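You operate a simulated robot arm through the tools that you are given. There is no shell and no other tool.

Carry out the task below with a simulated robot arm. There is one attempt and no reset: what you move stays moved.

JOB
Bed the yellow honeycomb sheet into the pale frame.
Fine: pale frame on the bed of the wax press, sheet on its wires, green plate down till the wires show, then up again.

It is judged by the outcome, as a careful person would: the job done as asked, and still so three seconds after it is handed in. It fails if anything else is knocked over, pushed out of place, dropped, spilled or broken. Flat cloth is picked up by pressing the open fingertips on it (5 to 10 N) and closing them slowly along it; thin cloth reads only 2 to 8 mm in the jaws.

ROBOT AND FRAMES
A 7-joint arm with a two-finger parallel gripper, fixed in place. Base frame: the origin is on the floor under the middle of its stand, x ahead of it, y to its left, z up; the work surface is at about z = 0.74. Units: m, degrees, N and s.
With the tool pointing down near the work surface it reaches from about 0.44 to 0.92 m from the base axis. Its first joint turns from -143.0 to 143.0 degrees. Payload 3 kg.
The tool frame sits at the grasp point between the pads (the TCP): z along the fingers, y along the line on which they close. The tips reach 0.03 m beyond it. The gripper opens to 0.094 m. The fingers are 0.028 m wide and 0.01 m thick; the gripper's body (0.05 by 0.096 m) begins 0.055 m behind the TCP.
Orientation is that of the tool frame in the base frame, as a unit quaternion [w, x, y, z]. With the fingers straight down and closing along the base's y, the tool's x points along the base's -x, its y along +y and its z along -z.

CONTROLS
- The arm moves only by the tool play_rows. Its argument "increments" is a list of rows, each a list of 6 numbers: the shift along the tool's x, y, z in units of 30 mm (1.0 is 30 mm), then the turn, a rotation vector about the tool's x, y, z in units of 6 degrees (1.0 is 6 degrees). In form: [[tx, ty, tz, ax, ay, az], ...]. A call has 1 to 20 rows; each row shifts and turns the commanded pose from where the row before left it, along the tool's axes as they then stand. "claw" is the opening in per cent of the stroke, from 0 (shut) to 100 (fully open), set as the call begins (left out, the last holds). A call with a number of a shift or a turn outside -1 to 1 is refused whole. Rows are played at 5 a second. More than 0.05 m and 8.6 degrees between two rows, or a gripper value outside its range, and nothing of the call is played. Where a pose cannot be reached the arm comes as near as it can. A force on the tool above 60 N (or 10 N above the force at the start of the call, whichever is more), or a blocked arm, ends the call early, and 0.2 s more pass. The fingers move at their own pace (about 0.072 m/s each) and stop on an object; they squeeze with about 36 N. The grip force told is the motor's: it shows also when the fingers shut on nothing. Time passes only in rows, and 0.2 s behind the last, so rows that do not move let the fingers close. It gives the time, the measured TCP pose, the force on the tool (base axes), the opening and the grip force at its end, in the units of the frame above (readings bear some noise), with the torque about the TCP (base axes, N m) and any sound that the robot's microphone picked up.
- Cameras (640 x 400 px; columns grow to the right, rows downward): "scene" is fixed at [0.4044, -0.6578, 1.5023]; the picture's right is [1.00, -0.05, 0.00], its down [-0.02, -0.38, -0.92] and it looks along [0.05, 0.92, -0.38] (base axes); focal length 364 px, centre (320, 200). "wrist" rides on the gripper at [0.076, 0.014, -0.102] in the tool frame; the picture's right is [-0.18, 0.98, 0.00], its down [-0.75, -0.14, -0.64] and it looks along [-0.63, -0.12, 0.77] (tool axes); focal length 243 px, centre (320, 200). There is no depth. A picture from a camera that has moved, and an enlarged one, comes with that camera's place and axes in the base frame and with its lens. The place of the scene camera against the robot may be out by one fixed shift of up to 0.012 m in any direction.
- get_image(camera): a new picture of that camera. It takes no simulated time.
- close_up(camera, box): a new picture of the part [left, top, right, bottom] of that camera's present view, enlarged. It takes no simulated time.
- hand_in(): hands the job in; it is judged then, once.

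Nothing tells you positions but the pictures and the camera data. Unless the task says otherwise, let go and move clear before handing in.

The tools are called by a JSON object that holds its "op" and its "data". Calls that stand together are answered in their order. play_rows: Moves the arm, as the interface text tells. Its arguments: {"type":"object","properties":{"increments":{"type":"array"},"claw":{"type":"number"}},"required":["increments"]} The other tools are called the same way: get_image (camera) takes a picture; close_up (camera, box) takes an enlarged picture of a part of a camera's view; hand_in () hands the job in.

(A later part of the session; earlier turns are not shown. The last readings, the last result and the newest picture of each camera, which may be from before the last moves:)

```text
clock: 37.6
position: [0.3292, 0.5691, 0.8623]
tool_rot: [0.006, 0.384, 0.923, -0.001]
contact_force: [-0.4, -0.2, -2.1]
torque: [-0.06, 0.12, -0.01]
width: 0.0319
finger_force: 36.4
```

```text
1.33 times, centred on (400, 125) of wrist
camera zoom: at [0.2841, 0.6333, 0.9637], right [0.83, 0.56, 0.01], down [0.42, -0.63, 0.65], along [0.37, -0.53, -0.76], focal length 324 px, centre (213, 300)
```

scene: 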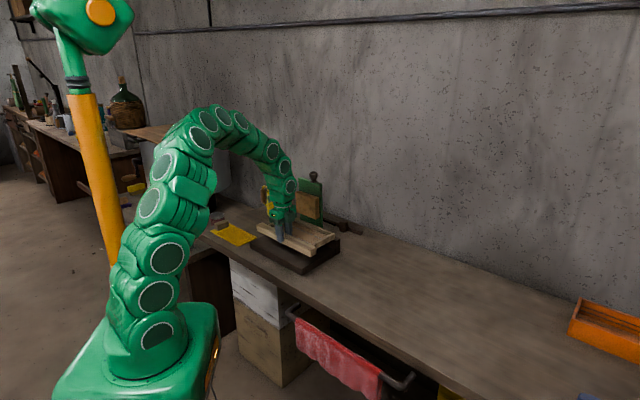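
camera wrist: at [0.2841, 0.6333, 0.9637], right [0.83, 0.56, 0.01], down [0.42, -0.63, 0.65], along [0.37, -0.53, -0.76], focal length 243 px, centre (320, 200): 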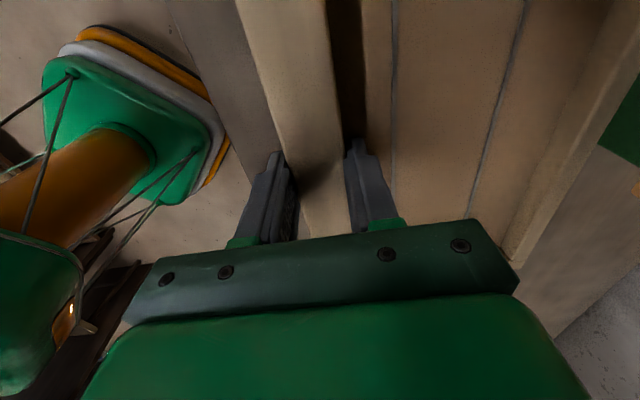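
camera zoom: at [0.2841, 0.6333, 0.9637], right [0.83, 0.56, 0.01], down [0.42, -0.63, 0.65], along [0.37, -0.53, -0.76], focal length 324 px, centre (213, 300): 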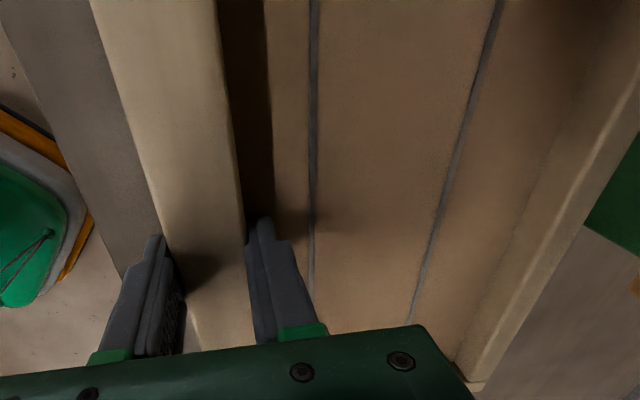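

In robot coordinates the bed centre is about u=-0.2035 along the rail, so the frame must go 36 mm further left. I'll shift it and lower to just above the bed.

{"op": "play_rows", "data": {"increments": [[0.2, -0.02, 0, 0, 0, 0], [0.3, -0.02, 0, 0, 0, 0], [0.3, -0.02, 0, 0, 0, 0], [0.3, -0.02, 0, 0, 0, 0], [0.1, -0.02, 0, 0, 0, 0], [0, 0, 0.2, 0, 0, 0], [0, 0, 0.3, 0, 0, 0], [0, 0, 0.3, 0, 0, 0], [0, 0, 0.3, 0, 0, 0], [0, 0, 0.2, 0, 0, 0], [0, 0, 0.1, 0, 0, 0], [0, 0, 0, 0, 0, 0]]}}

{"op": "close_up", "data": {"camera": "scene", "box": [240, 195, 352, 280]}}

{"op": "get_image", "data": {"camera": "wrist"}}

```text
clock: 40.2
position: [0.303, 0.5903, 0.822]
tool_rot: [0.006, 0.384, 0.923, -0.001]
contact_force: [-0.7, 0.1, -2.6]
torque: [-0.08, 0.06, 0.0]
width: 0.0313
finger_force: 35.7
```

```text
4.71 times, centred on (296, 238) of scene
camera zoom: at [0.4044, -0.6578, 1.5023], right [1.0, -0.05, 0.0], down [-0.02, -0.38, -0.92], along [0.05, 0.92, -0.38], focal length 1715 px, centre (433, 24)
```

zoom: 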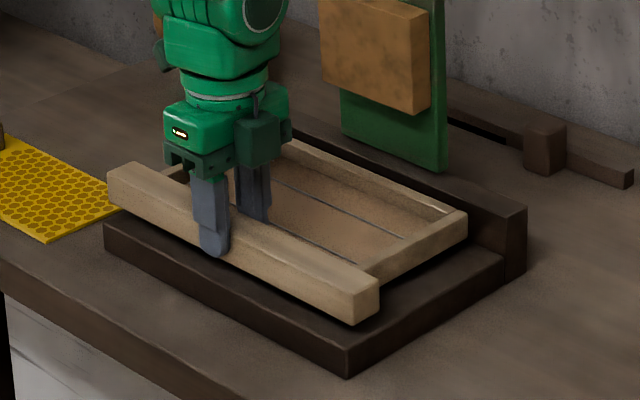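

```text
taken
camera wrist: at [0.2563, 0.655, 0.9224], right [0.83, 0.56, 0.01], down [0.42, -0.63, 0.65], along [0.37, -0.53, -0.76], focal length 243 px, centre (320, 200)
```

wrist: 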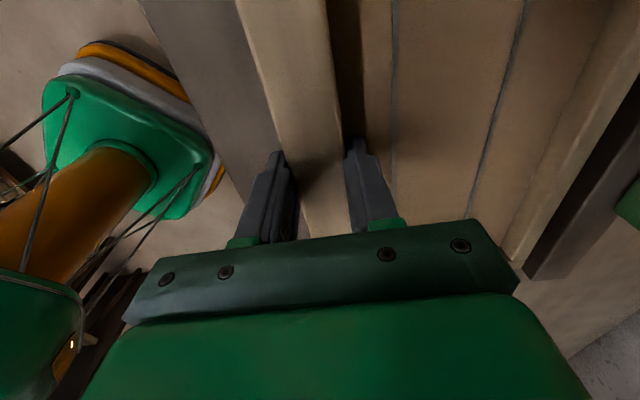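

The frame lines up with the bed on all sides. I'll lower the last 17 mm gently until the bed takes its weight.

{"op": "play_rows", "data": {"increments": [[0, 0, 0.15, 0, 0, 0], [0, 0, 0.15, 0, 0, 0], [0, 0, 0.1, 0, 0, 0], [0, 0, 0.06, 0, 0, 0], [0, 0, 0, 0, 0, 0]]}}

```text
clock: 41.4
position: [0.3026, 0.5916, 0.8078]
tool_rot: [0.005, 0.385, 0.923, 0.001]
contact_force: [-3.1, -11.7, 41.4]
torque: [-0.39, 0.14, -0.01]
width: 0.0318
finger_force: 36.2
```

The frame is on the bed, now pressed with 41 N. I'll back off about 1.5 mm to relieve that before opening.

{"op": "play_rows", "data": {"increments": [[0, 0, -0.04, 0, 0, 0], [0, 0, 0, 0, 0, 0]]}}

{"op": "close_up", "data": {"camera": "scene", "box": [240, 195, 352, 280]}}

```text
clock: 42.0
position: [0.3024, 0.5921, 0.8078]
tool_rot: [0.004, 0.384, 0.923, 0.001]
contact_force: [4.3, 7.8, 15.1]
torque: [0.63, 0.09, -0.21]
width: 0.0315
finger_force: 36.3
```

```text
4.71 times, centred on (296, 238) of scene
camera zoom: at [0.4044, -0.6578, 1.5023], right [1.0, -0.05, 0.0], down [-0.02, -0.38, -0.92], along [0.05, 0.92, -0.38], focal length 1715 px, centre (433, 24)
```

zoom: 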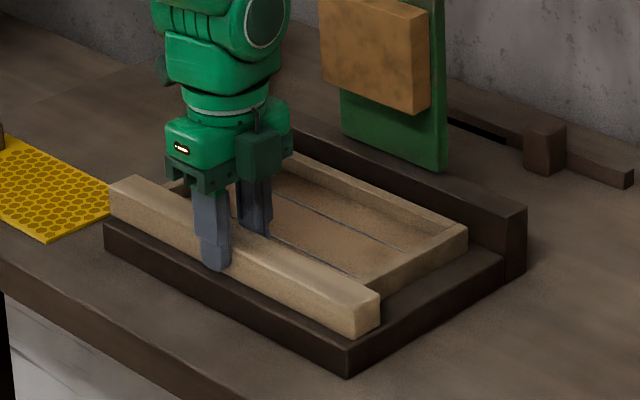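

The frame sits on the bed. I'll release it and rise straight up.

{"op": "play_rows", "data": {"increments": [[0, 0, 0, 0, 0, 0], [0, 0, 0, 0, 0, 0], [0, 0, 0, 0, 0, 0]], "claw": 48}}

{"op": "play_rows", "data": {"increments": [[0, 0, -0.3, 0, 0, 0], [0, 0, -0.6, 0, 0, 0], [0, 0, -1, 0, 0, 0], [0, 0, -1, 0, 0, 0], [0, 0, -1, 0, 0, 0], [0, 0, 0, 0, 0, 0]]}}

{"op": "close_up", "data": {"camera": "scene", "box": [240, 195, 352, 280]}}

{"op": "get_image", "data": {"camera": "wrist"}}

```text
clock: 42.8
position: [0.3021, 0.5916, 0.8081]
tool_rot: [0.006, 0.384, 0.923, -0.001]
contact_force: [-8.4, -3.9, 17.1]
torque: [0.36, 0.1, 0.19]
width: 0.0402
finger_force: 0.1
```

```text
clock: 44.2
position: [0.3036, 0.5913, 0.9256]
tool_rot: [0.005, 0.384, 0.923, -0.001]
contact_force: [0.1, -0.7, 0.6]
torque: [0.02, 0.02, 0.03]
width: 0.0451
finger_force: 0.0
```

```text
4.71 times, centred on (296, 238) of scene
camera zoom: at [0.4044, -0.6578, 1.5023], right [1.0, -0.05, 0.0], down [-0.02, -0.38, -0.92], along [0.05, 0.92, -0.38], focal length 1715 px, centre (433, 24)
```

zoom: 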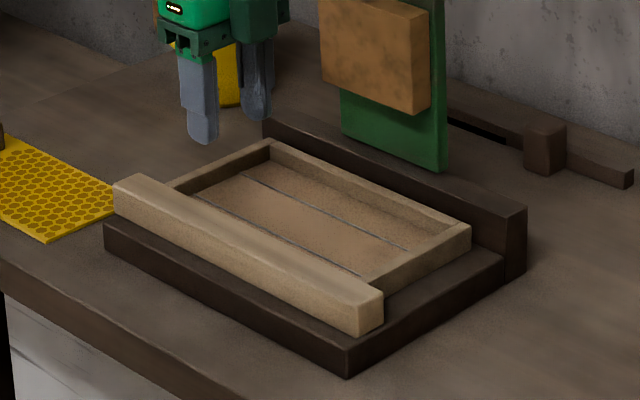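

```text
taken
camera wrist: at [0.2577, 0.6559, 1.027], right [0.83, 0.56, 0.01], down [0.42, -0.63, 0.65], along [0.37, -0.53, -0.76], focal length 243 px, centre (320, 200)
```

wrist: 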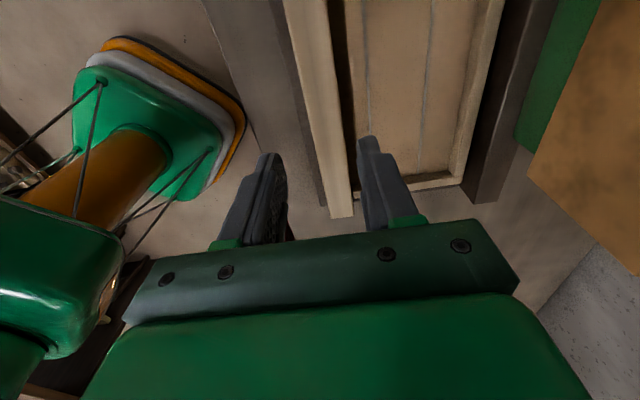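

The frame rests on the bed. I'll measure its final position from the wrist camera for placing the sheet.

{"op": "close_up", "data": {"camera": "wrist", "box": [240, 0, 560, 200]}}

{"op": "close_up", "data": {"camera": "scene", "box": [255, 220, 335, 270]}}

```text
2.00 times, centred on (400, 100) of wrist
camera zoom: at [0.2577, 0.6559, 1.027], right [0.83, 0.56, 0.01], down [0.42, -0.63, 0.65], along [0.37, -0.53, -0.76], focal length 485 px, centre (160, 400)
```

zoom: 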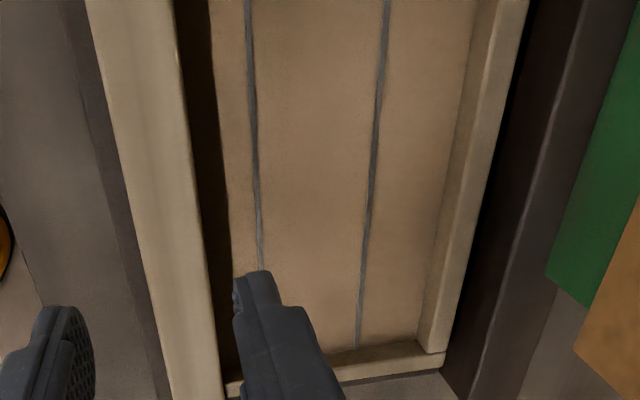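

```text
8.00 times, centred on (295, 245) of scene
camera zoom: at [0.4044, -0.6578, 1.5023], right [1.0, -0.05, 0.0], down [-0.02, -0.38, -0.92], along [0.05, 0.92, -0.38], focal length 2915 px, centre (520, -160)
```

zoom: 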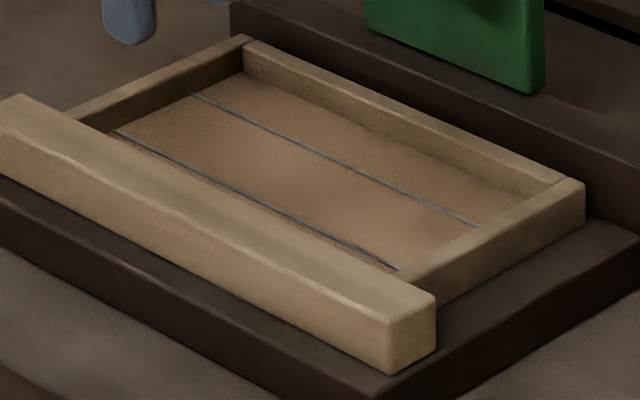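

The frame opening is now centred near n=0.710, u=-0.203 in bench axes, right under where the pad will come down. Next I'll fetch the sheet by its end block, turning the tool so the fingers close along the sheet's length.

{"op": "play_rows", "data": {"increments": [[0, 0, -0.3, 0, 0, -1], [0, 0, -0.3, 0, 0, -1], [0, 0, 0, 0, 0, -1], [0, 0, 0, 0, 0, -1], [0, 0, 0, 0, 0, -1], [0, 0, 0, 0, 0, -1], [0, 0, 0, 0, 0, -1], [0, 0, 0, 0, 0, -1], [0, 0, 0, 0, 0, -1], [0, 0, 0, 0, 0, -1], [0, 0, 0, 0, 0, -1], [0, 0, 0, 0, 0, -1], [0, 0, 0, 0, 0, -1], [0, 0, 0, 0, 0, -1], [0, 0, 0, 0, 0, -0.95], [0, 0, 0, 0, 0, 0]]}}

```text
clock: 47.6
position: [0.3017, 0.5918, 0.9427]
tool_rot: [0.003, -0.379, 0.925, -0.004]
contact_force: [0.4, 0.6, 1.1]
torque: [0.03, 0.0, 0.0]
width: 0.0451
finger_force: 0.0
```

{"op": "play_rows", "data": {"increments": [[0, 0.6, 0, 0, 0, 0], [0, 1, 0, 0, 0, 0], [0, 1, 0, 0, 0, 0], [0, 1, 0, 0, 0, 0], [0, 1, 0, 0, 0, 0], [0, 1, 0, 0, 0, 0], [0, 1, 0, 0, 0, 0], [0, 1, 0, 0, 0, 0], [0, 1, 0, 0, 0, 0], [0, 1, 0, 0, 0, 0], [0, 1, 0, 0, 0, 0], [0, 0.6, 0, 0, 0, 0], [0, 0, 0, 0, 0, 0]]}}

{"op": "get_image", "data": {"camera": "wrist"}}

{"op": "get_image", "data": {"camera": "scene"}}

```text
clock: 50.4
position: [0.0657, 0.8322, 0.9417]
tool_rot: [0.003, -0.378, 0.926, -0.004]
contact_force: [-0.7, 0.6, -0.6]
torque: [-0.02, -0.03, -0.04]
width: 0.0453
finger_force: 0.0
```

```text
taken
camera wrist: at [-0.0001, 0.7886, 1.0417], right [-0.56, 0.83, -0.01], down [0.63, 0.43, 0.65], along [0.54, 0.35, -0.76], focal length 243 px, centre (320, 200)
```

wrist: 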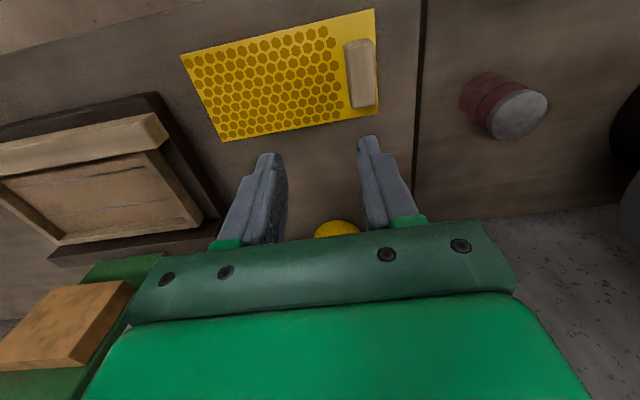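

```text
taken
```

scene: 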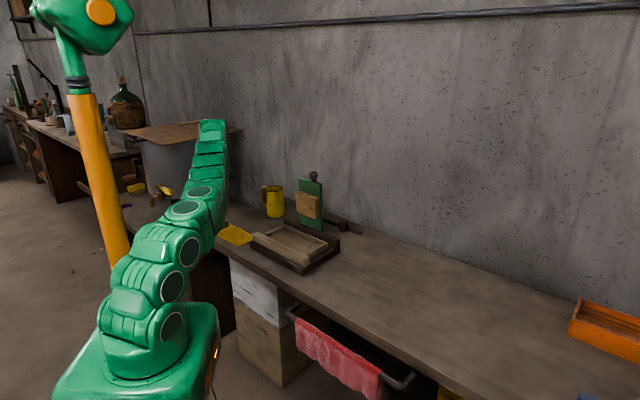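

{"op": "close_up", "data": {"camera": "wrist", "box": [170, 0, 426, 160]}}

{"op": "close_up", "data": {"camera": "wrist", "box": [310, 20, 420, 130]}}

```text
2.50 times, centred on (298, 80) of wrist
camera zoom: at [-0.0001, 0.7886, 1.0417], right [-0.56, 0.83, -0.01], down [0.63, 0.43, 0.65], along [0.54, 0.35, -0.76], focal length 606 px, centre (375, 500)
```

zoom: 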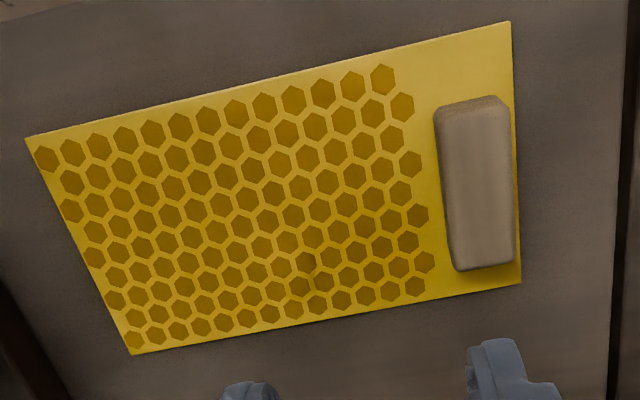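

```text
3.64 times, centred on (365, 75) of wrist
camera zoom: at [-0.0001, 0.7886, 1.0417], right [-0.56, 0.83, -0.01], down [0.63, 0.43, 0.65], along [0.54, 0.35, -0.76], focal length 882 px, centre (156, 654)
```

zoom: 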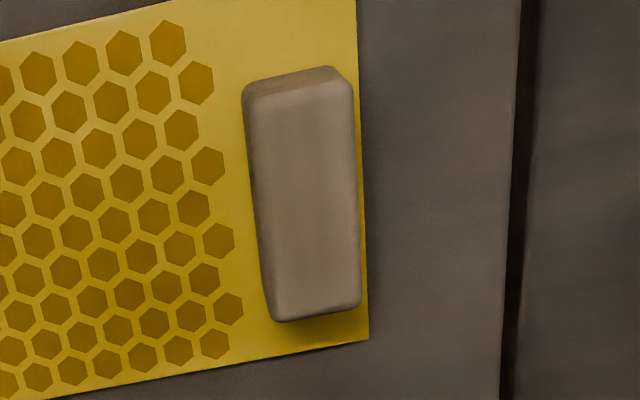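

The block's top is at about (0.031, 0.858), 26 mm wide, near the sheet's far-left end. I'll move over it and descend to about 50 mm above.

{"op": "play_rows", "data": {"increments": [[0.11, 0.72, 0, -0.09, 0, -0.08], [0.107, 0.71, 0, 0, 0, 0], [0, 0, 1, 0, 0, 0], [0, 0, 1, 0, 0, 0], [0, 0, 1, 0, 0, 0], [0, 0, 0.5, 0, 0, 0], [0, 0, 0, 0, 0, 0]]}}

{"op": "get_image", "data": {"camera": "wrist"}}

{"op": "close_up", "data": {"camera": "scene", "box": [180, 170, 276, 250]}}

```text
clock: 52.0
position: [0.0317, 0.8577, 0.8354]
tool_rot: [0.001, -0.382, 0.924, 0.0]
contact_force: [-0.6, 0.1, 0.3]
torque: [0.03, -0.02, 0.02]
width: 0.0449
finger_force: 0.1
```

```text
taken
camera wrist: at [-0.0335, 0.8132, 0.9362], right [-0.56, 0.83, 0.0], down [0.63, 0.43, 0.65], along [0.53, 0.36, -0.76], focal length 243 px, centre (320, 200)
```

wrist: 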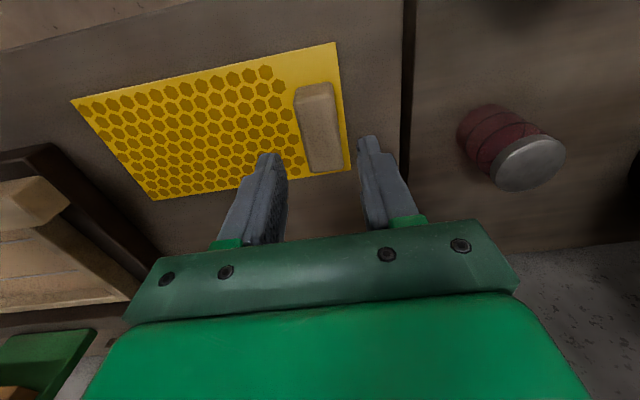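

```text
5.00 times, centred on (228, 210) of scene
camera zoom: at [0.4044, -0.6578, 1.5023], right [1.0, -0.05, 0.0], down [-0.02, -0.38, -0.92], along [0.05, 0.92, -0.38], focal length 1822 px, centre (780, 150)
```

zoom: 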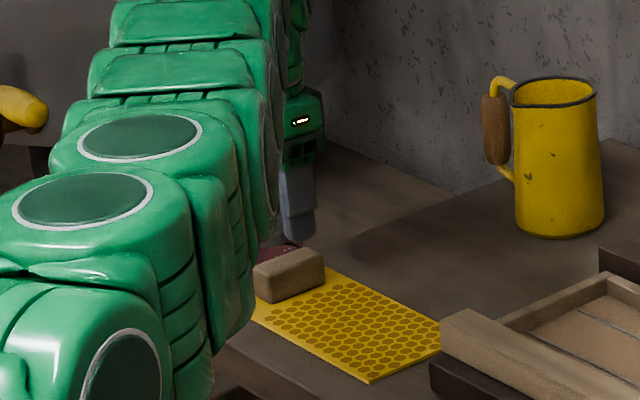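

The block sits centred between the fingers. I'll descend to grip its upper half, leaving the tips high enough to clear the frame's side bar later.

{"op": "play_rows", "data": {"increments": [[0, 0, 0.8, 0, 0, 0], [0, 0, 0.8, 0, 0, 0], [0, 0, 0, 0, 0, 0]]}}

{"op": "get_image", "data": {"camera": "wrist"}}

```text
clock: 52.8
position: [0.0335, 0.857, 0.7866]
tool_rot: [0.002, -0.382, 0.924, 0.0]
contact_force: [-0.8, 0.3, -0.4]
torque: [0.06, 0.02, -0.03]
width: 0.0451
finger_force: 0.0
```

```text
taken
camera wrist: at [-0.033, 0.8129, 0.8881], right [-0.56, 0.83, 0.0], down [0.63, 0.43, 0.64], along [0.53, 0.36, -0.76], focal length 243 px, centre (320, 200)
```

wrist: 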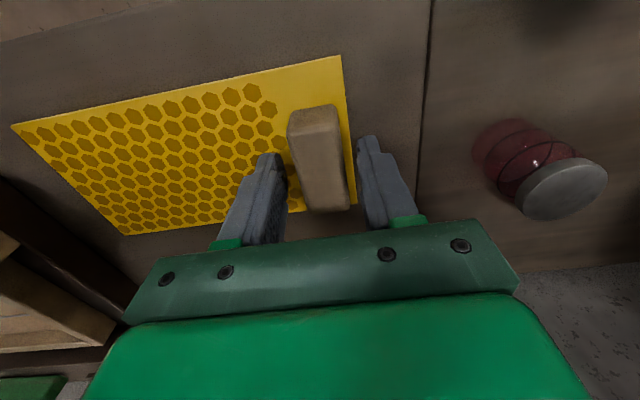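

{"op": "play_rows", "data": {"increments": [[0, 0, 0, 0, 0, 0], [0, 0, 0, 0, 0, 0], [0, 0, 0, 0, 0, 0], [0, 0, 0, 0, 0, 0]], "claw": 0}}

{"op": "play_rows", "data": {"increments": [[0, 0, -0.1, 0, 0, 0], [0, 0, -0.2, 0, 0, 0], [0, 0, -0.1, 0, 0, 0], [0, 0, 0, 0, 0, 0]]}}

{"op": "get_image", "data": {"camera": "wrist"}}

{"op": "close_up", "data": {"camera": "scene", "box": [180, 190, 276, 250]}}

```text
clock: 53.8
position: [0.0328, 0.857, 0.7868]
tool_rot: [0.002, -0.383, 0.924, 0.0]
contact_force: [-0.6, 0.3, -0.2]
torque: [0.0, -0.03, 0.01]
width: 0.0268
finger_force: 36.1
```

```text
clock: 54.8
position: [0.0307, 0.8561, 0.7986]
tool_rot: [0.001, -0.382, 0.924, 0.001]
contact_force: [-0.2, 0.6, -0.8]
torque: [0.03, 0.03, 0.01]
width: 0.027
finger_force: 35.7
```

```text
taken
camera wrist: at [-0.0339, 0.8127, 0.9008], right [-0.56, 0.83, 0.0], down [0.63, 0.43, 0.64], along [0.53, 0.36, -0.76], focal length 243 px, centre (320, 200)
```

wrist: 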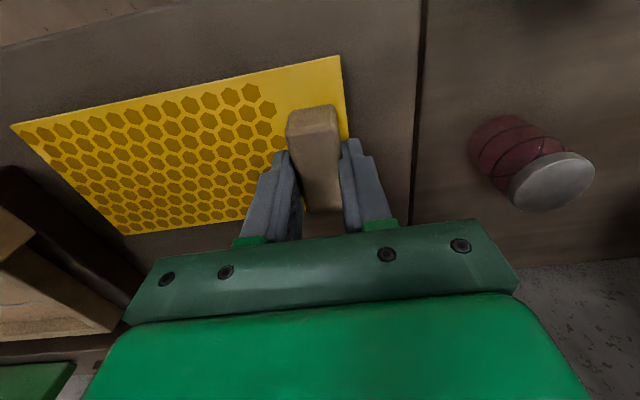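

```text
6.67 times, centred on (228, 220) of scene
camera zoom: at [0.4044, -0.6578, 1.5023], right [1.0, -0.05, 0.0], down [-0.02, -0.38, -0.92], along [0.05, 0.92, -0.38], focal length 2429 px, centre (933, 67)
```

zoom: 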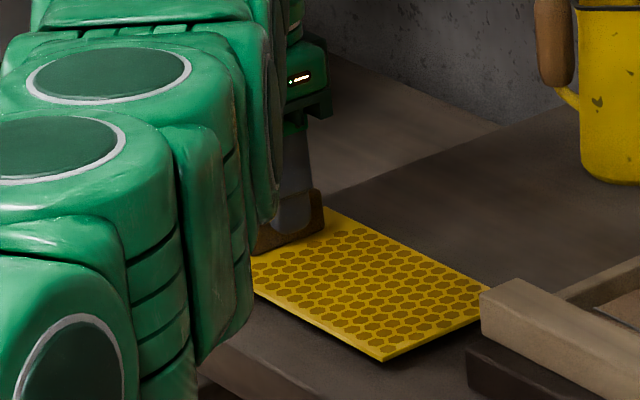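

The block is fixed to the sheet: the whole sheet lifts level with it. I'll raise it to travel height and measure where the sheet sits relative to the fingers.

{"op": "play_rows", "data": {"increments": [[0, 0, -0.2, 0, 0, 0], [0, 0, -0.4, 0, 0, 0], [0, 0, -0.5, 0, 0, 0], [0, 0, -0.5, 0, 0, 0], [0, 0, -0.5, 0, 0, 0], [0, 0, -0.4, 0, 0, 0], [0, 0, -0.2, 0, 0, 0], [0, 0, 0, 0, 0, 0]]}}

{"op": "close_up", "data": {"camera": "wrist", "box": [0, 20, 400, 270]}}

```text
clock: 56.6
position: [0.0309, 0.8567, 0.8794]
tool_rot: [0.002, -0.382, 0.924, 0.001]
contact_force: [0.5, -0.2, -0.8]
torque: [0.02, -0.01, 0.01]
width: 0.0272
finger_force: 36.2
```

```text
1.60 times, centred on (200, 145) of wrist
camera zoom: at [-0.0339, 0.8129, 0.9812], right [-0.56, 0.83, 0.0], down [0.63, 0.43, 0.64], along [0.53, 0.36, -0.76], focal length 388 px, centre (512, 288)
```

zoom: 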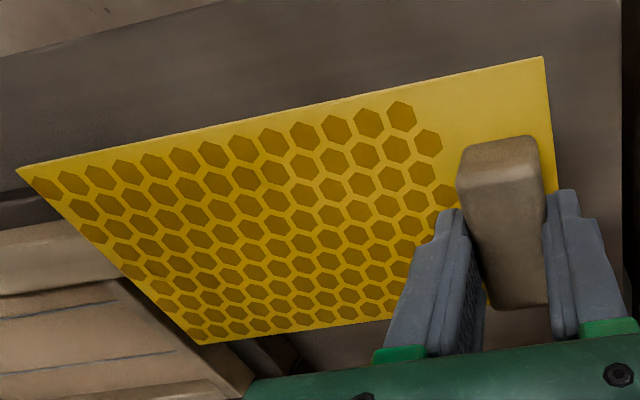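

The sheet centre sits 84 mm to the right of the fingers and square to the tool. I'll carry it over the frame at a safe height.

{"op": "play_rows", "data": {"increments": [[-0.05, -0.2, 0, 0, 0, 0], [-0.1, -0.4, 0, 0, 0, 0], [-0.18, -0.65, 0, 0, 0, 0], [-0.2, -0.72, 0, 0, 0, 0], [-0.2, -0.72, 0, 0, 0, 0], [-0.2, -0.72, 0, 0, 0, 0], [-0.2, -0.72, 0, 0, 0, 0], [-0.2, -0.72, 0, 0, 0, 0], [-0.2, -0.72, 0, 0, 0, 0], [-0.2, -0.72, 0, 0, 0, 0], [-0.2, -0.72, 0, 0, 0, 0], [-0.2, -0.72, 0, 0, 0, 0], [-0.2, -0.72, 0, 0, 0, 0], [-0.2, -0.72, 0, 0, 0, 0], [-0.2, -0.54, 0, 0, 0, 0], [-0.2, -0.2, 0, 0, 0, 0], [0, 0, 0, 0, 0, 0]]}}

{"op": "get_image", "data": {"camera": "wrist"}}

{"op": "close_up", "data": {"camera": "scene", "box": [235, 180, 355, 280]}}

```text
clock: 60.2
position: [0.3026, 0.707, 0.8805]
tool_rot: [0.002, -0.382, 0.924, 0.0]
contact_force: [-0.9, -0.2, -0.4]
torque: [0.0, 0.04, -0.01]
width: 0.0271
finger_force: 36.7
```

```text
taken
camera wrist: at [0.2375, 0.6638, 0.9813], right [-0.56, 0.83, 0.0], down [0.63, 0.43, 0.64], along [0.53, 0.36, -0.76], focal length 243 px, centre (320, 200)
```

wrist: 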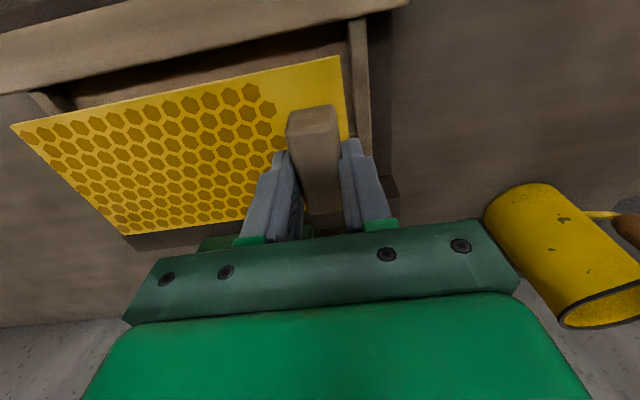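

```text
4.00 times, centred on (295, 230) of scene
camera zoom: at [0.4044, -0.6578, 1.5023], right [1.0, -0.05, 0.0], down [-0.02, -0.38, -0.92], along [0.05, 0.92, -0.38], focal length 1458 px, centre (420, 80)
```

zoom: 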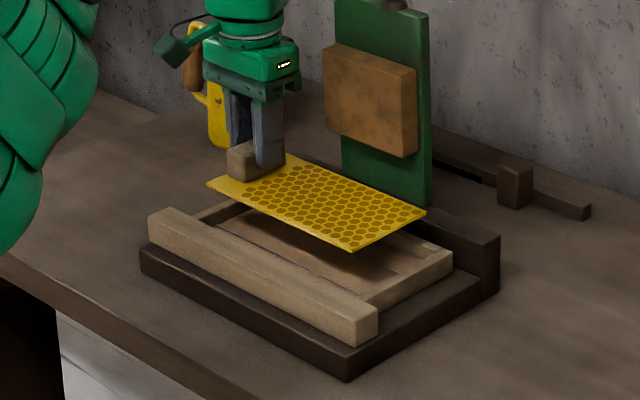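

The sheet hovers above the frame. I'll zoom on the wrist view to fix the left side bar's position before lowering.

{"op": "close_up", "data": {"camera": "wrist", "box": [240, 0, 432, 120]}}

{"op": "close_up", "data": {"camera": "wrist", "box": [0, 0, 240, 150]}}

```text
3.33 times, centred on (336, 60) of wrist
camera zoom: at [0.2375, 0.6638, 0.9813], right [-0.56, 0.83, 0.0], down [0.63, 0.43, 0.64], along [0.53, 0.36, -0.76], focal length 809 px, centre (267, 667)
```

zoom: 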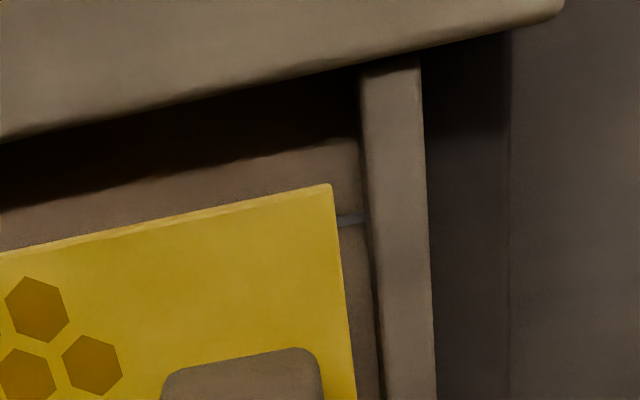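

```text
2.67 times, centred on (120, 75) of wrist
camera zoom: at [0.2375, 0.6638, 0.9813], right [-0.56, 0.83, 0.0], down [0.63, 0.43, 0.64], along [0.53, 0.36, -0.76], focal length 647 px, centre (853, 533)
```

zoom: 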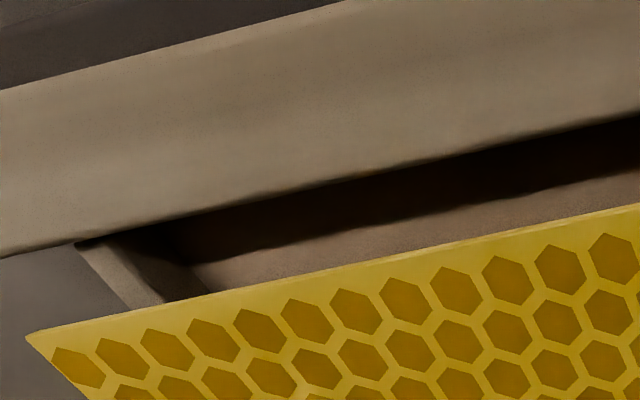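

The sheet is centred in the opening lengthwise within 1 mm and needs 4 mm toward the robot. I'll correct and lower it into the frame, slowing near the wires.

{"op": "play_rows", "data": {"increments": [[0.14, 0, 0, 0, 0, 0], [0, 0, 0.2, 0, 0, 0], [0, 0, 0.4, 0, 0, 0], [0, 0, 0.4, 0, 0, 0], [0, 0, 0.3, 0, 0, 0], [0, 0, 0.15, 0, 0, 0], [0, 0, 0, 0, 0, 0]]}}

{"op": "get_image", "data": {"camera": "wrist"}}

{"op": "close_up", "data": {"camera": "scene", "box": [235, 190, 355, 280]}}

```text
clock: 61.8
position: [0.3004, 0.7057, 0.836]
tool_rot: [0.001, -0.382, 0.924, 0.001]
contact_force: [0.3, 0.6, -1.1]
torque: [0.03, 0.04, -0.01]
width: 0.0272
finger_force: 35.8
```

```text
taken
camera wrist: at [0.2347, 0.6619, 0.9377], right [-0.56, 0.83, 0.0], down [0.63, 0.43, 0.64], along [0.53, 0.36, -0.76], focal length 243 px, centre (320, 200)
```

wrist: 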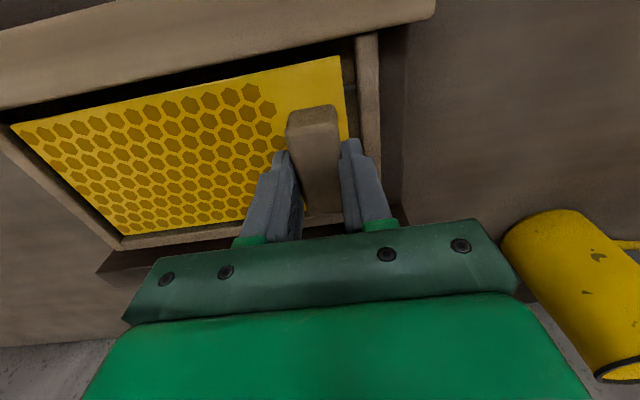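

```text
4.44 times, centred on (295, 235) of scene
camera zoom: at [0.4044, -0.6578, 1.5023], right [1.0, -0.05, 0.0], down [-0.02, -0.38, -0.92], along [0.05, 0.92, -0.38], focal length 1620 px, centre (431, 44)
```

zoom: 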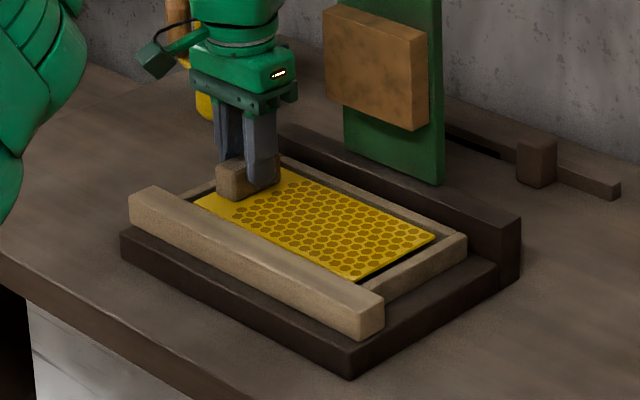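

The sheet is just inside the opening with even gaps all round. I'll lower the last centimetre in small steps.

{"op": "play_rows", "data": {"increments": [[0, 0, 0.08, 0, 0, 0], [0, 0, 0.08, 0, 0, 0], [0, 0, 0.05, 0, 0, 0], [0, 0, 0, 0, 0, 0]]}}

```text
clock: 62.8
position: [0.2989, 0.7047, 0.8304]
tool_rot: [0.002, -0.383, 0.924, 0.0]
contact_force: [-0.6, 0.0, -1.9]
torque: [0.06, 0.06, -0.01]
width: 0.0271
finger_force: 35.8
```

{"op": "play_rows", "data": {"increments": [[0, 0, 0.04, 0, 0, 0], [0, 0, 0.04, 0, 0, 0], [0, 0, 0, 0, 0, 0]]}}

{"op": "close_up", "data": {"camera": "scene", "box": [260, 215, 340, 265]}}

```text
clock: 63.6
position: [0.3002, 0.7073, 0.8277]
tool_rot: [0.001, -0.383, 0.924, 0.001]
contact_force: [0.3, -0.9, -0.6]
torque: [0.05, 0.04, 0.0]
width: 0.0267
finger_force: 36.0
```

```text
8.00 times, centred on (300, 240) of scene
camera zoom: at [0.4044, -0.6578, 1.5023], right [1.0, -0.05, 0.0], down [-0.02, -0.38, -0.92], along [0.05, 0.92, -0.38], focal length 2915 px, centre (480, -120)
```

zoom: 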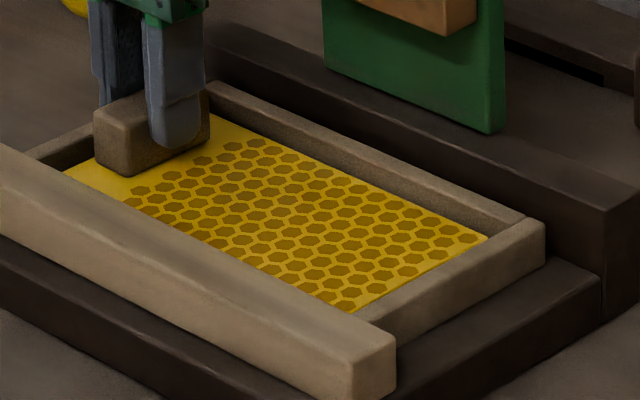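

{"op": "play_rows", "data": {"increments": [[0, 0, 0.04, 0, 0, 0], [0, 0, 0.04, 0, 0, 0], [0, 0, 0, 0, 0, 0]]}}

```text
clock: 64.4
position: [0.3006, 0.7059, 0.8263]
tool_rot: [0.001, -0.384, 0.924, 0.0]
contact_force: [-0.3, 0.2, -0.7]
torque: [0.02, 0.04, 0.0]
width: 0.0269
finger_force: 35.9
```

{"op": "play_rows", "data": {"increments": [[0, 0, 0.04, 0, 0, 0], [0, 0, 0.03, 0, 0, 0], [0, 0, 0, 0, 0, 0]]}}

{"op": "get_image", "data": {"camera": "wrist"}}

```text
clock: 65.2
position: [0.3009, 0.7055, 0.824]
tool_rot: [0.001, -0.382, 0.924, 0.001]
contact_force: [-0.8, -3.5, 19.3]
torque: [-0.33, 0.23, -0.06]
width: 0.0269
finger_force: 36.0
```

```text
taken
camera wrist: at [0.2346, 0.6619, 0.9258], right [-0.56, 0.83, 0.0], down [0.63, 0.43, 0.65], along [0.53, 0.37, -0.76], focal length 243 px, centre (320, 200)
```

wrist: 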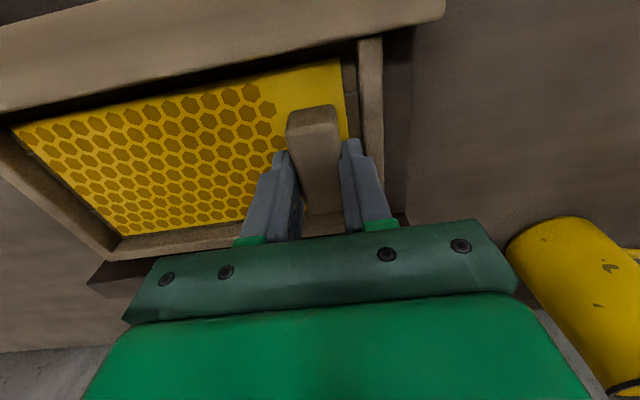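

The sheet touches the wires (19 N). I'll ease off slightly, open just enough to free the block, and rise straight up.

{"op": "play_rows", "data": {"increments": [[0, 0, -0.03, 0, 0, 0], [0, 0, 0, 0, 0, 0]]}}

{"op": "play_rows", "data": {"increments": [[0, 0, 0, 0, 0, 0], [0, 0, 0, 0, 0, 0], [0, 0, 0, 0, 0, 0]], "claw": 36}}

{"op": "play_rows", "data": {"increments": [[0, 0, -0.2, 0, 0, 0], [0, 0, -0.4, 0, 0, 0], [0, 0, -0.7, 0, 0, 0], [0, 0, -1, 0, 0, 0], [0, 0, -0.7, 0, 0, 0], [0, 0, 0, 0, 0, 0]]}}

{"op": "close_up", "data": {"camera": "scene", "box": [255, 205, 345, 270]}}

{"op": "get_image", "data": {"camera": "wrist"}}

```text
clock: 65.8
position: [0.3004, 0.7069, 0.8245]
tool_rot: [0.002, -0.383, 0.924, 0.001]
contact_force: [-0.2, -0.5, -0.9]
torque: [0.02, 0.03, 0.0]
width: 0.0269
finger_force: 36.3
```

```text
clock: 66.6
position: [0.3018, 0.7066, 0.8251]
tool_rot: [0.002, -0.383, 0.924, 0.0]
contact_force: [0.8, -0.2, 0.4]
torque: [-0.01, 0.01, -0.02]
width: 0.0338
finger_force: 0.1
```

```text
clock: 68.0
position: [0.2974, 0.7066, 0.9137]
tool_rot: [0.003, -0.383, 0.924, 0.0]
contact_force: [0.2, 0.3, -0.3]
torque: [0.03, 0.0, 0.0]
width: 0.0338
finger_force: 0.1
```

```text
6.15 times, centred on (300, 238) of scene
camera zoom: at [0.4044, -0.6578, 1.5023], right [1.0, -0.05, 0.0], down [-0.02, -0.38, -0.92], along [0.05, 0.92, -0.38], focal length 2242 px, centre (443, -31)
```

zoom: 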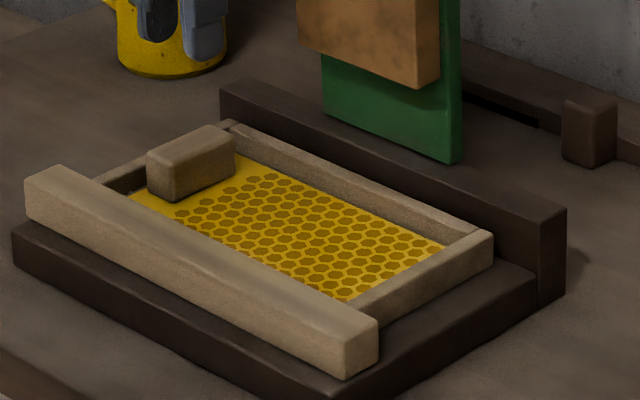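

```text
taken
camera wrist: at [0.2329, 0.6615, 1.0151], right [-0.56, 0.83, 0.0], down [0.63, 0.43, 0.64], along [0.53, 0.36, -0.76], focal length 243 px, centre (320, 200)
```

wrist: 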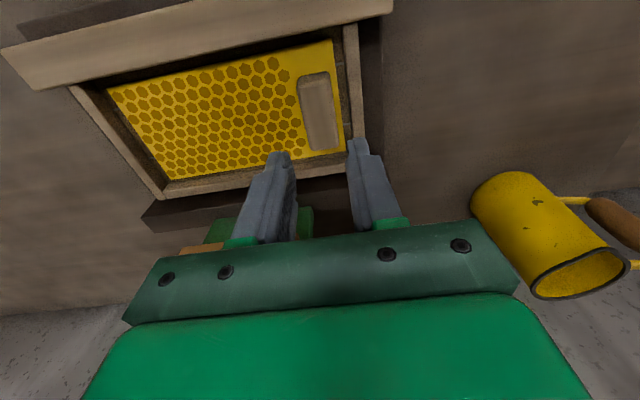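

The sheet lies flat on the wires inside the frame. Next is the plate: I'll back away to the front of the press, go up to knob height and tilt the tool 45° outward to look at the knob.

{"op": "play_rows", "data": {"increments": [[0.6, 0, -0.9, 0, 0, 0], [0.6, -0.3, -0.9, 0, 0, 0], [0.6, -1, -0.9, 0, 0, 0], [0.6, -1, -0.9, 0, 0, 0], [0.6, -1, -0.9, 0, 0, 0], [0, 0, 0, 0, -1, 0], [0, 0, 0, 0, -1, 0], [0, 0, 0, 0, -1, 0], [0, 0, 0, 0, -1, 0], [0, 0, 0, 0, -1, 0], [0, 0, 0, 0, -1, 0], [0, 0, 0, 0, -1, 0], [0, 0, 0, 0, -0.5, 0], [0, 0, 0, 0, 0, 0]], "claw": 70}}

{"op": "get_image", "data": {"camera": "wrist"}}

{"op": "get_image", "data": {"camera": "scene"}}

```text
clock: 71.2
position: [0.3332, 0.5552, 0.9778]
tool_rot: [0.311, -0.338, 0.882, 0.11]
contact_force: [-0.1, 0.0, 0.0]
torque: [0.03, -0.03, 0.0]
width: 0.0657
finger_force: 0.0
stopped in row 14: the arm was blocked; the commanded pose is now the measured one
```

```text
taken
camera wrist: at [0.2291, 0.484, 1.0096], right [-0.55, 0.83, 0.1], down [0.23, 0.03, 0.97], along [0.81, 0.55, -0.21], focal length 243 px, centre (320, 200)
```

wrist: 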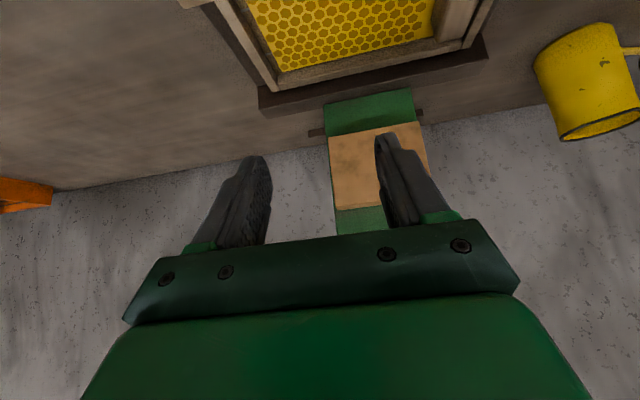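

```text
taken
```

scene: 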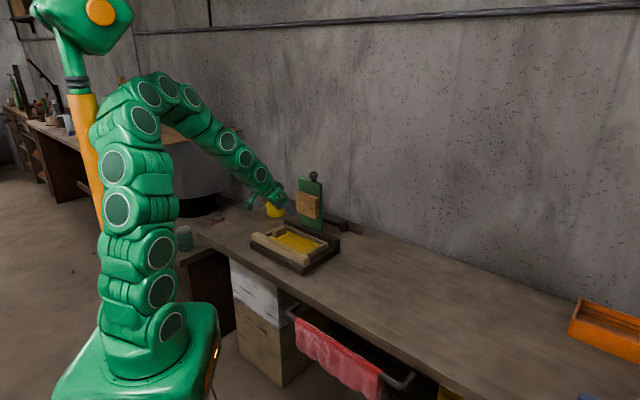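

The arm folded too tightly at that spot, so I need to be further out before tilting. I'll move outward and up, correct the yaw, and use a smaller tilt of about 30°.

{"op": "play_rows", "data": {"increments": [[-0.9, 0, 0, 0, 0, 0], [-0.9, 0, 0, 0, 0, 0], [-0.5, 0, 0, -0.343, -0.009, -0.431], [0, 0, 0, 0, 0.7, 0], [0, 0, 0, 0, 0.6, 0], [0, 0, 0, 0, 0, 0]]}}

{"op": "get_image", "data": {"camera": "wrist"}}

{"op": "close_up", "data": {"camera": "scene", "box": [240, 150, 360, 225]}}

```text
clock: 72.6
position: [0.3715, 0.5919, 1.0225]
tool_rot: [0.248, -0.373, 0.889, 0.095]
contact_force: [0.0, 0.6, -0.7]
torque: [0.02, -0.01, -0.01]
width: 0.0658
finger_force: 0.1
```

```text
taken
camera wrist: at [0.2762, 0.5189, 1.0712], right [-0.59, 0.81, 0.08], down [0.31, 0.14, 0.94], along [0.75, 0.58, -0.33], focal length 243 px, centre (320, 200)
```

wrist: 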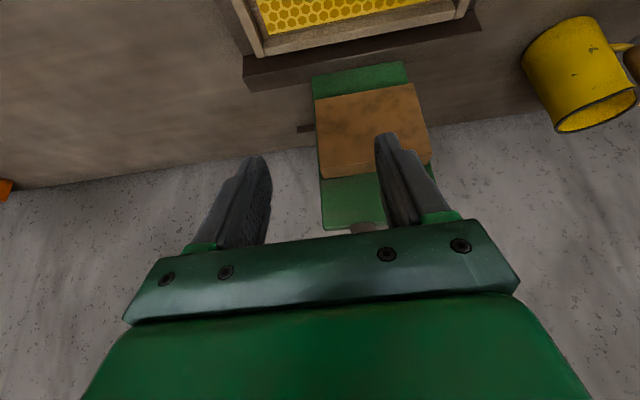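

```text
5.33 times, centred on (300, 188) of scene
camera zoom: at [0.4044, -0.6578, 1.5023], right [1.0, -0.05, 0.0], down [-0.02, -0.38, -0.92], along [0.05, 0.92, -0.38], focal length 1944 px, centre (427, 267)
```

zoom: 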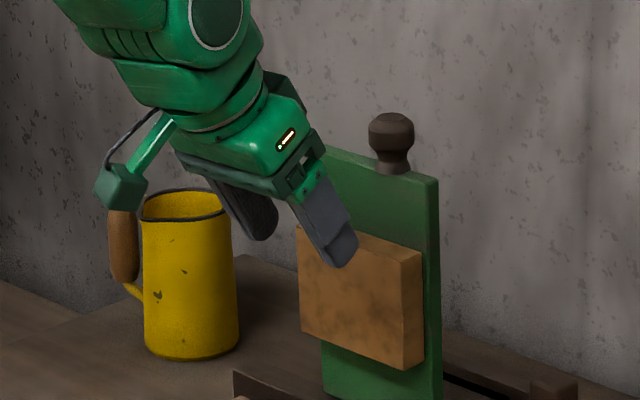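

{"op": "close_up", "data": {"camera": "wrist", "box": [290, 170, 418, 250]}}

{"op": "close_up", "data": {"camera": "scene", "box": [290, 160, 338, 190]}}

```text
5.00 times, centred on (354, 210) of wrist
camera zoom: at [0.2762, 0.5189, 1.0712], right [-0.59, 0.81, 0.08], down [0.31, 0.14, 0.94], along [0.75, 0.58, -0.33], focal length 1213 px, centre (150, 150)
```

zoom: 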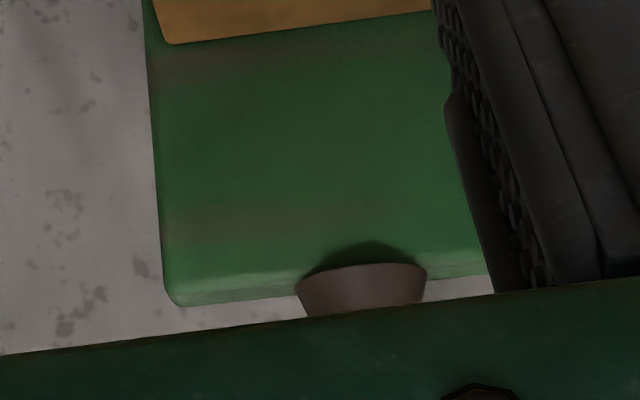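

```text
13.33 times, centred on (314, 175) of scene
camera zoom: at [0.4044, -0.6578, 1.5023], right [1.0, -0.05, 0.0], down [-0.02, -0.38, -0.92], along [0.05, 0.92, -0.38], focal length 4859 px, centre (400, 533)
```

zoom: 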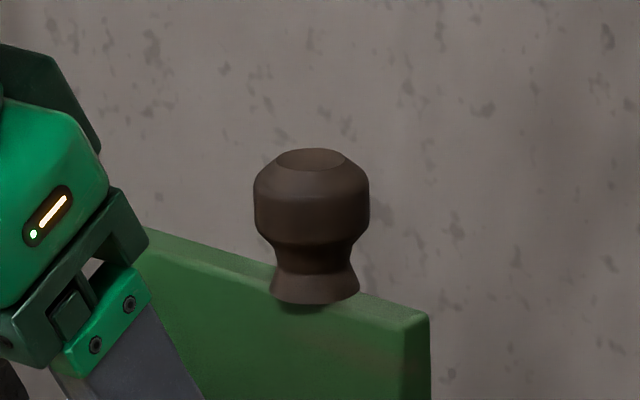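

The knob's head is at about (0.443, 0.701, 1.044), 34 mm wide, offset to the right of the plate's middle. I'll align in height and sideways, then advance part-way so the fingers straddle it.

{"op": "play_rows", "data": {"increments": [[-0.573, 0.887, -0.953, 0, 0, 0], [-0.5, 0, 0.298, 0, 0, 0], [-0.5, 0, 0.298, 0, 0, 0], [-0.5, 0, 0.298, 0, 0, 0], [-0.5, 0, 0.298, 0, 0, 0], [0, 0, 0, 0, 0, 0]]}}

{"op": "get_image", "data": {"camera": "wrist"}}

{"op": "close_up", "data": {"camera": "scene", "box": [260, 140, 356, 200]}}

```text
clock: 74.0
position: [0.4004, 0.6612, 1.0563]
tool_rot: [0.249, -0.372, 0.89, 0.094]
contact_force: [-0.1, 0.2, -1.0]
torque: [0.01, -0.02, 0.03]
width: 0.0656
finger_force: 0.0
```

```text
taken
camera wrist: at [0.305, 0.5884, 1.1042], right [-0.59, 0.81, 0.08], down [0.31, 0.14, 0.94], along [0.75, 0.58, -0.33], focal length 243 px, centre (320, 200)
```

wrist: 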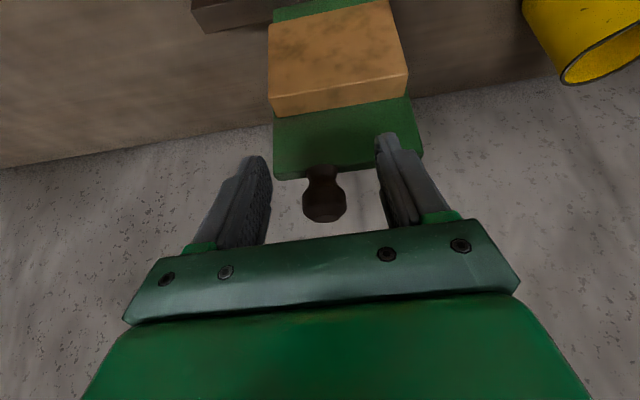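

```text
6.67 times, centred on (308, 170) of scene
camera zoom: at [0.4044, -0.6578, 1.5023], right [1.0, -0.05, 0.0], down [-0.02, -0.38, -0.92], along [0.05, 0.92, -0.38], focal length 2429 px, centre (400, 400)
```

zoom: 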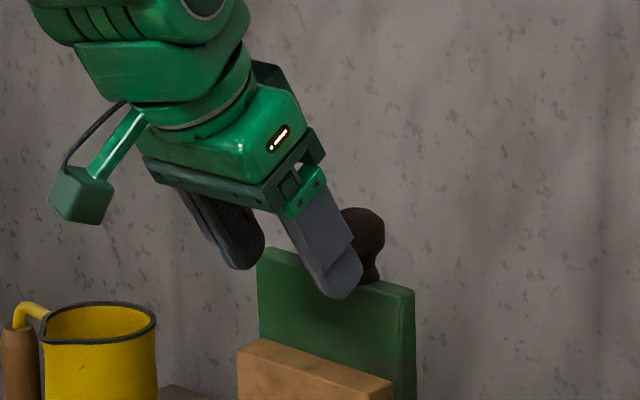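

The knob sits between the fingers, 5 cm further on. I'll advance the rest and close on its head.

{"op": "play_rows", "data": {"increments": [[-0.5, -0.03, 0.298, 0, 0, 0], [-0.5, -0.03, 0.298, 0, 0, 0], [-0.5, -0.03, 0.298, 0, 0, 0], [0, 0, 0, 0, 0, 0]]}}

{"op": "get_image", "data": {"camera": "wrist"}}

{"op": "close_up", "data": {"camera": "scene", "box": [270, 145, 350, 195]}}

```text
clock: 75.0
position: [0.4377, 0.6963, 1.0559]
tool_rot: [0.249, -0.372, 0.889, 0.094]
contact_force: [0.6, -0.1, 0.7]
torque: [0.0, 0.02, -0.01]
width: 0.0659
finger_force: 0.0
```

```text
taken
camera wrist: at [0.3431, 0.6227, 1.1042], right [-0.59, 0.81, 0.08], down [0.31, 0.14, 0.94], along [0.75, 0.58, -0.33], focal length 243 px, centre (320, 200)
```

wrist: 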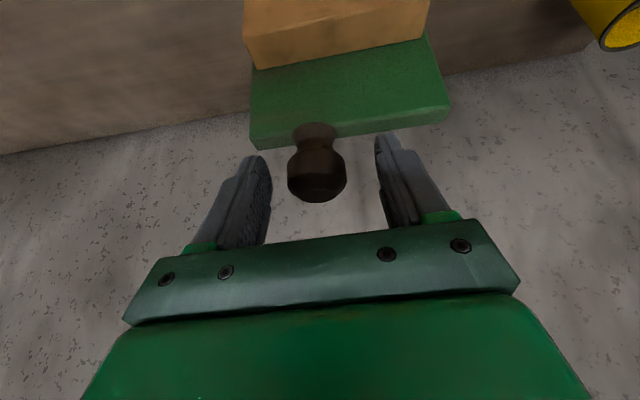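

```text
8.00 times, centred on (310, 170) of scene
camera zoom: at [0.4044, -0.6578, 1.5023], right [1.0, -0.05, 0.0], down [-0.02, -0.38, -0.92], along [0.05, 0.92, -0.38], focal length 2915 px, centre (400, 440)
```

zoom: 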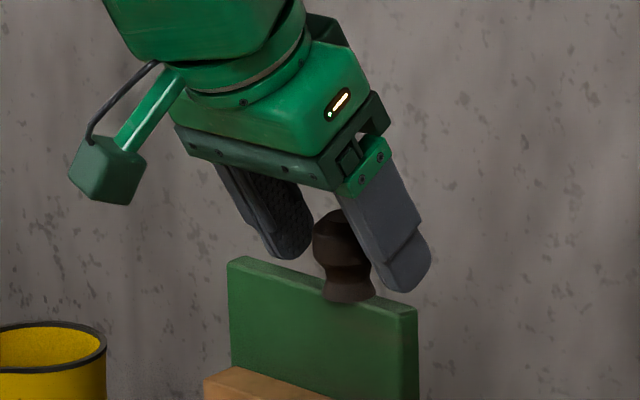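

The fingers straddle the knob with no contact. Closing on it now.

{"op": "play_rows", "data": {"increments": [[0, 0, 0, 0, 0, 0], [0, 0, 0, 0, 0, 0], [0, 0, 0, 0, 0, 0], [0, 0, 0, 0, 0, 0]], "claw": 0}}

{"op": "get_image", "data": {"camera": "wrist"}}

{"op": "close_up", "data": {"camera": "scene", "box": [270, 145, 350, 195]}}

```text
clock: 76.0
position: [0.4393, 0.6949, 1.0562]
tool_rot: [0.249, -0.372, 0.89, 0.094]
contact_force: [21.0, -25.0, 5.4]
torque: [0.27, 0.33, -0.42]
width: 0.0342
finger_force: 44.9
```

```text
taken
camera wrist: at [0.3445, 0.6215, 1.1045], right [-0.58, 0.81, 0.08], down [0.31, 0.14, 0.94], along [0.75, 0.57, -0.33], focal length 243 px, centre (320, 200)
```

wrist: 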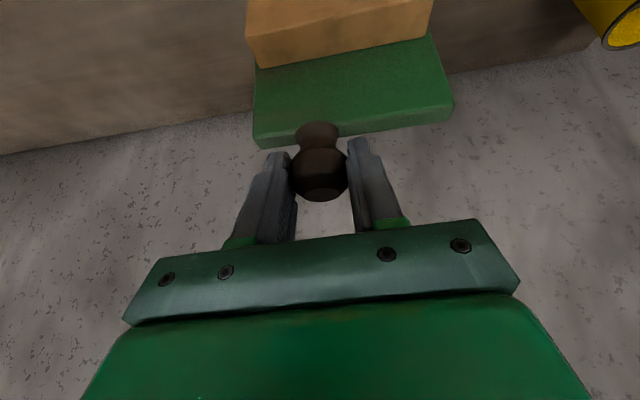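

```text
8.00 times, centred on (310, 170) of scene
camera zoom: at [0.4044, -0.6578, 1.5023], right [1.0, -0.05, 0.0], down [-0.02, -0.38, -0.92], along [0.05, 0.92, -0.38], focal length 2915 px, centre (400, 440)
```

zoom: 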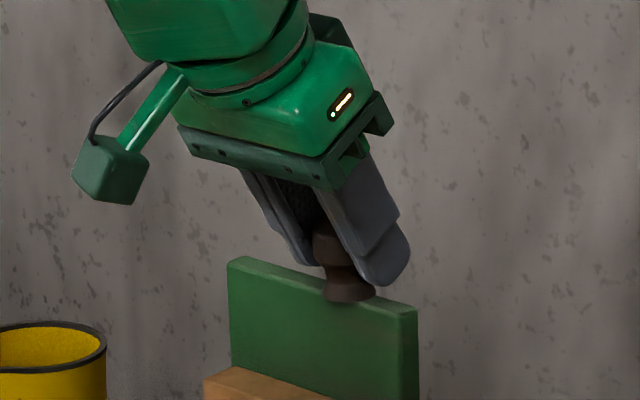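

The knob is gripped, with a 32 N sideways load because I'm a few millimetres off centre. I'll shift along the rail to relieve it.

{"op": "play_rows", "data": {"increments": [[0, -0.1, 0, 0, 0, 0], [0, 0, 0, 0, 0, 0]]}}

```text
clock: 76.6
position: [0.4396, 0.695, 1.0564]
tool_rot: [0.248, -0.372, 0.89, 0.095]
contact_force: [13.0, -11.7, 0.6]
torque: [0.77, 0.45, -0.41]
width: 0.034
finger_force: 45.4
```

{"op": "play_rows", "data": {"increments": [[0, -0.1, 0, 0, 0, 0], [0, 0, 0, 0, 0, 0]]}}

```text
clock: 77.2
position: [0.439, 0.6935, 1.0563]
tool_rot: [0.249, -0.373, 0.889, 0.095]
contact_force: [-13.2, 21.7, -12.0]
torque: [1.32, 0.48, 0.26]
width: 0.0341
finger_force: 44.9
```

{"op": "play_rows", "data": {"increments": [[0, 0.06, 0, 0, 0, 0], [0, 0, 0, 0, 0, 0]]}}

```text
clock: 77.8
position: [0.439, 0.6949, 1.0567]
tool_rot: [0.248, -0.373, 0.889, 0.095]
contact_force: [-27.1, 14.8, -4.7]
torque: [0.06, 2.05, 0.64]
width: 0.0338
finger_force: 44.6
```

{"op": "play_rows", "data": {"increments": [[0, 0, 0, 0, 0, 0], [0, 0, 0, 0, 0, 0], [0, 0, 0, 0, 0, 0]]}}

```text
clock: 78.6
position: [0.4395, 0.6946, 1.0572]
tool_rot: [0.249, -0.373, 0.889, 0.095]
contact_force: [-32.3, 21.9, -8.0]
torque: [0.58, 1.8, 0.54]
width: 0.0338
finger_force: 45.2
```

{"op": "play_rows", "data": {"increments": [[0, 0.06, 0, 0, 0, 0], [0, 0, 0, 0, 0, 0], [0, 0, 0, 0, 0, 0]]}}

```text
clock: 79.4
position: [0.4396, 0.6948, 1.0556]
tool_rot: [0.248, -0.373, 0.889, 0.094]
contact_force: [-24.2, 2.8, 2.3]
torque: [0.53, 1.58, 0.16]
width: 0.0339
finger_force: 44.9
```

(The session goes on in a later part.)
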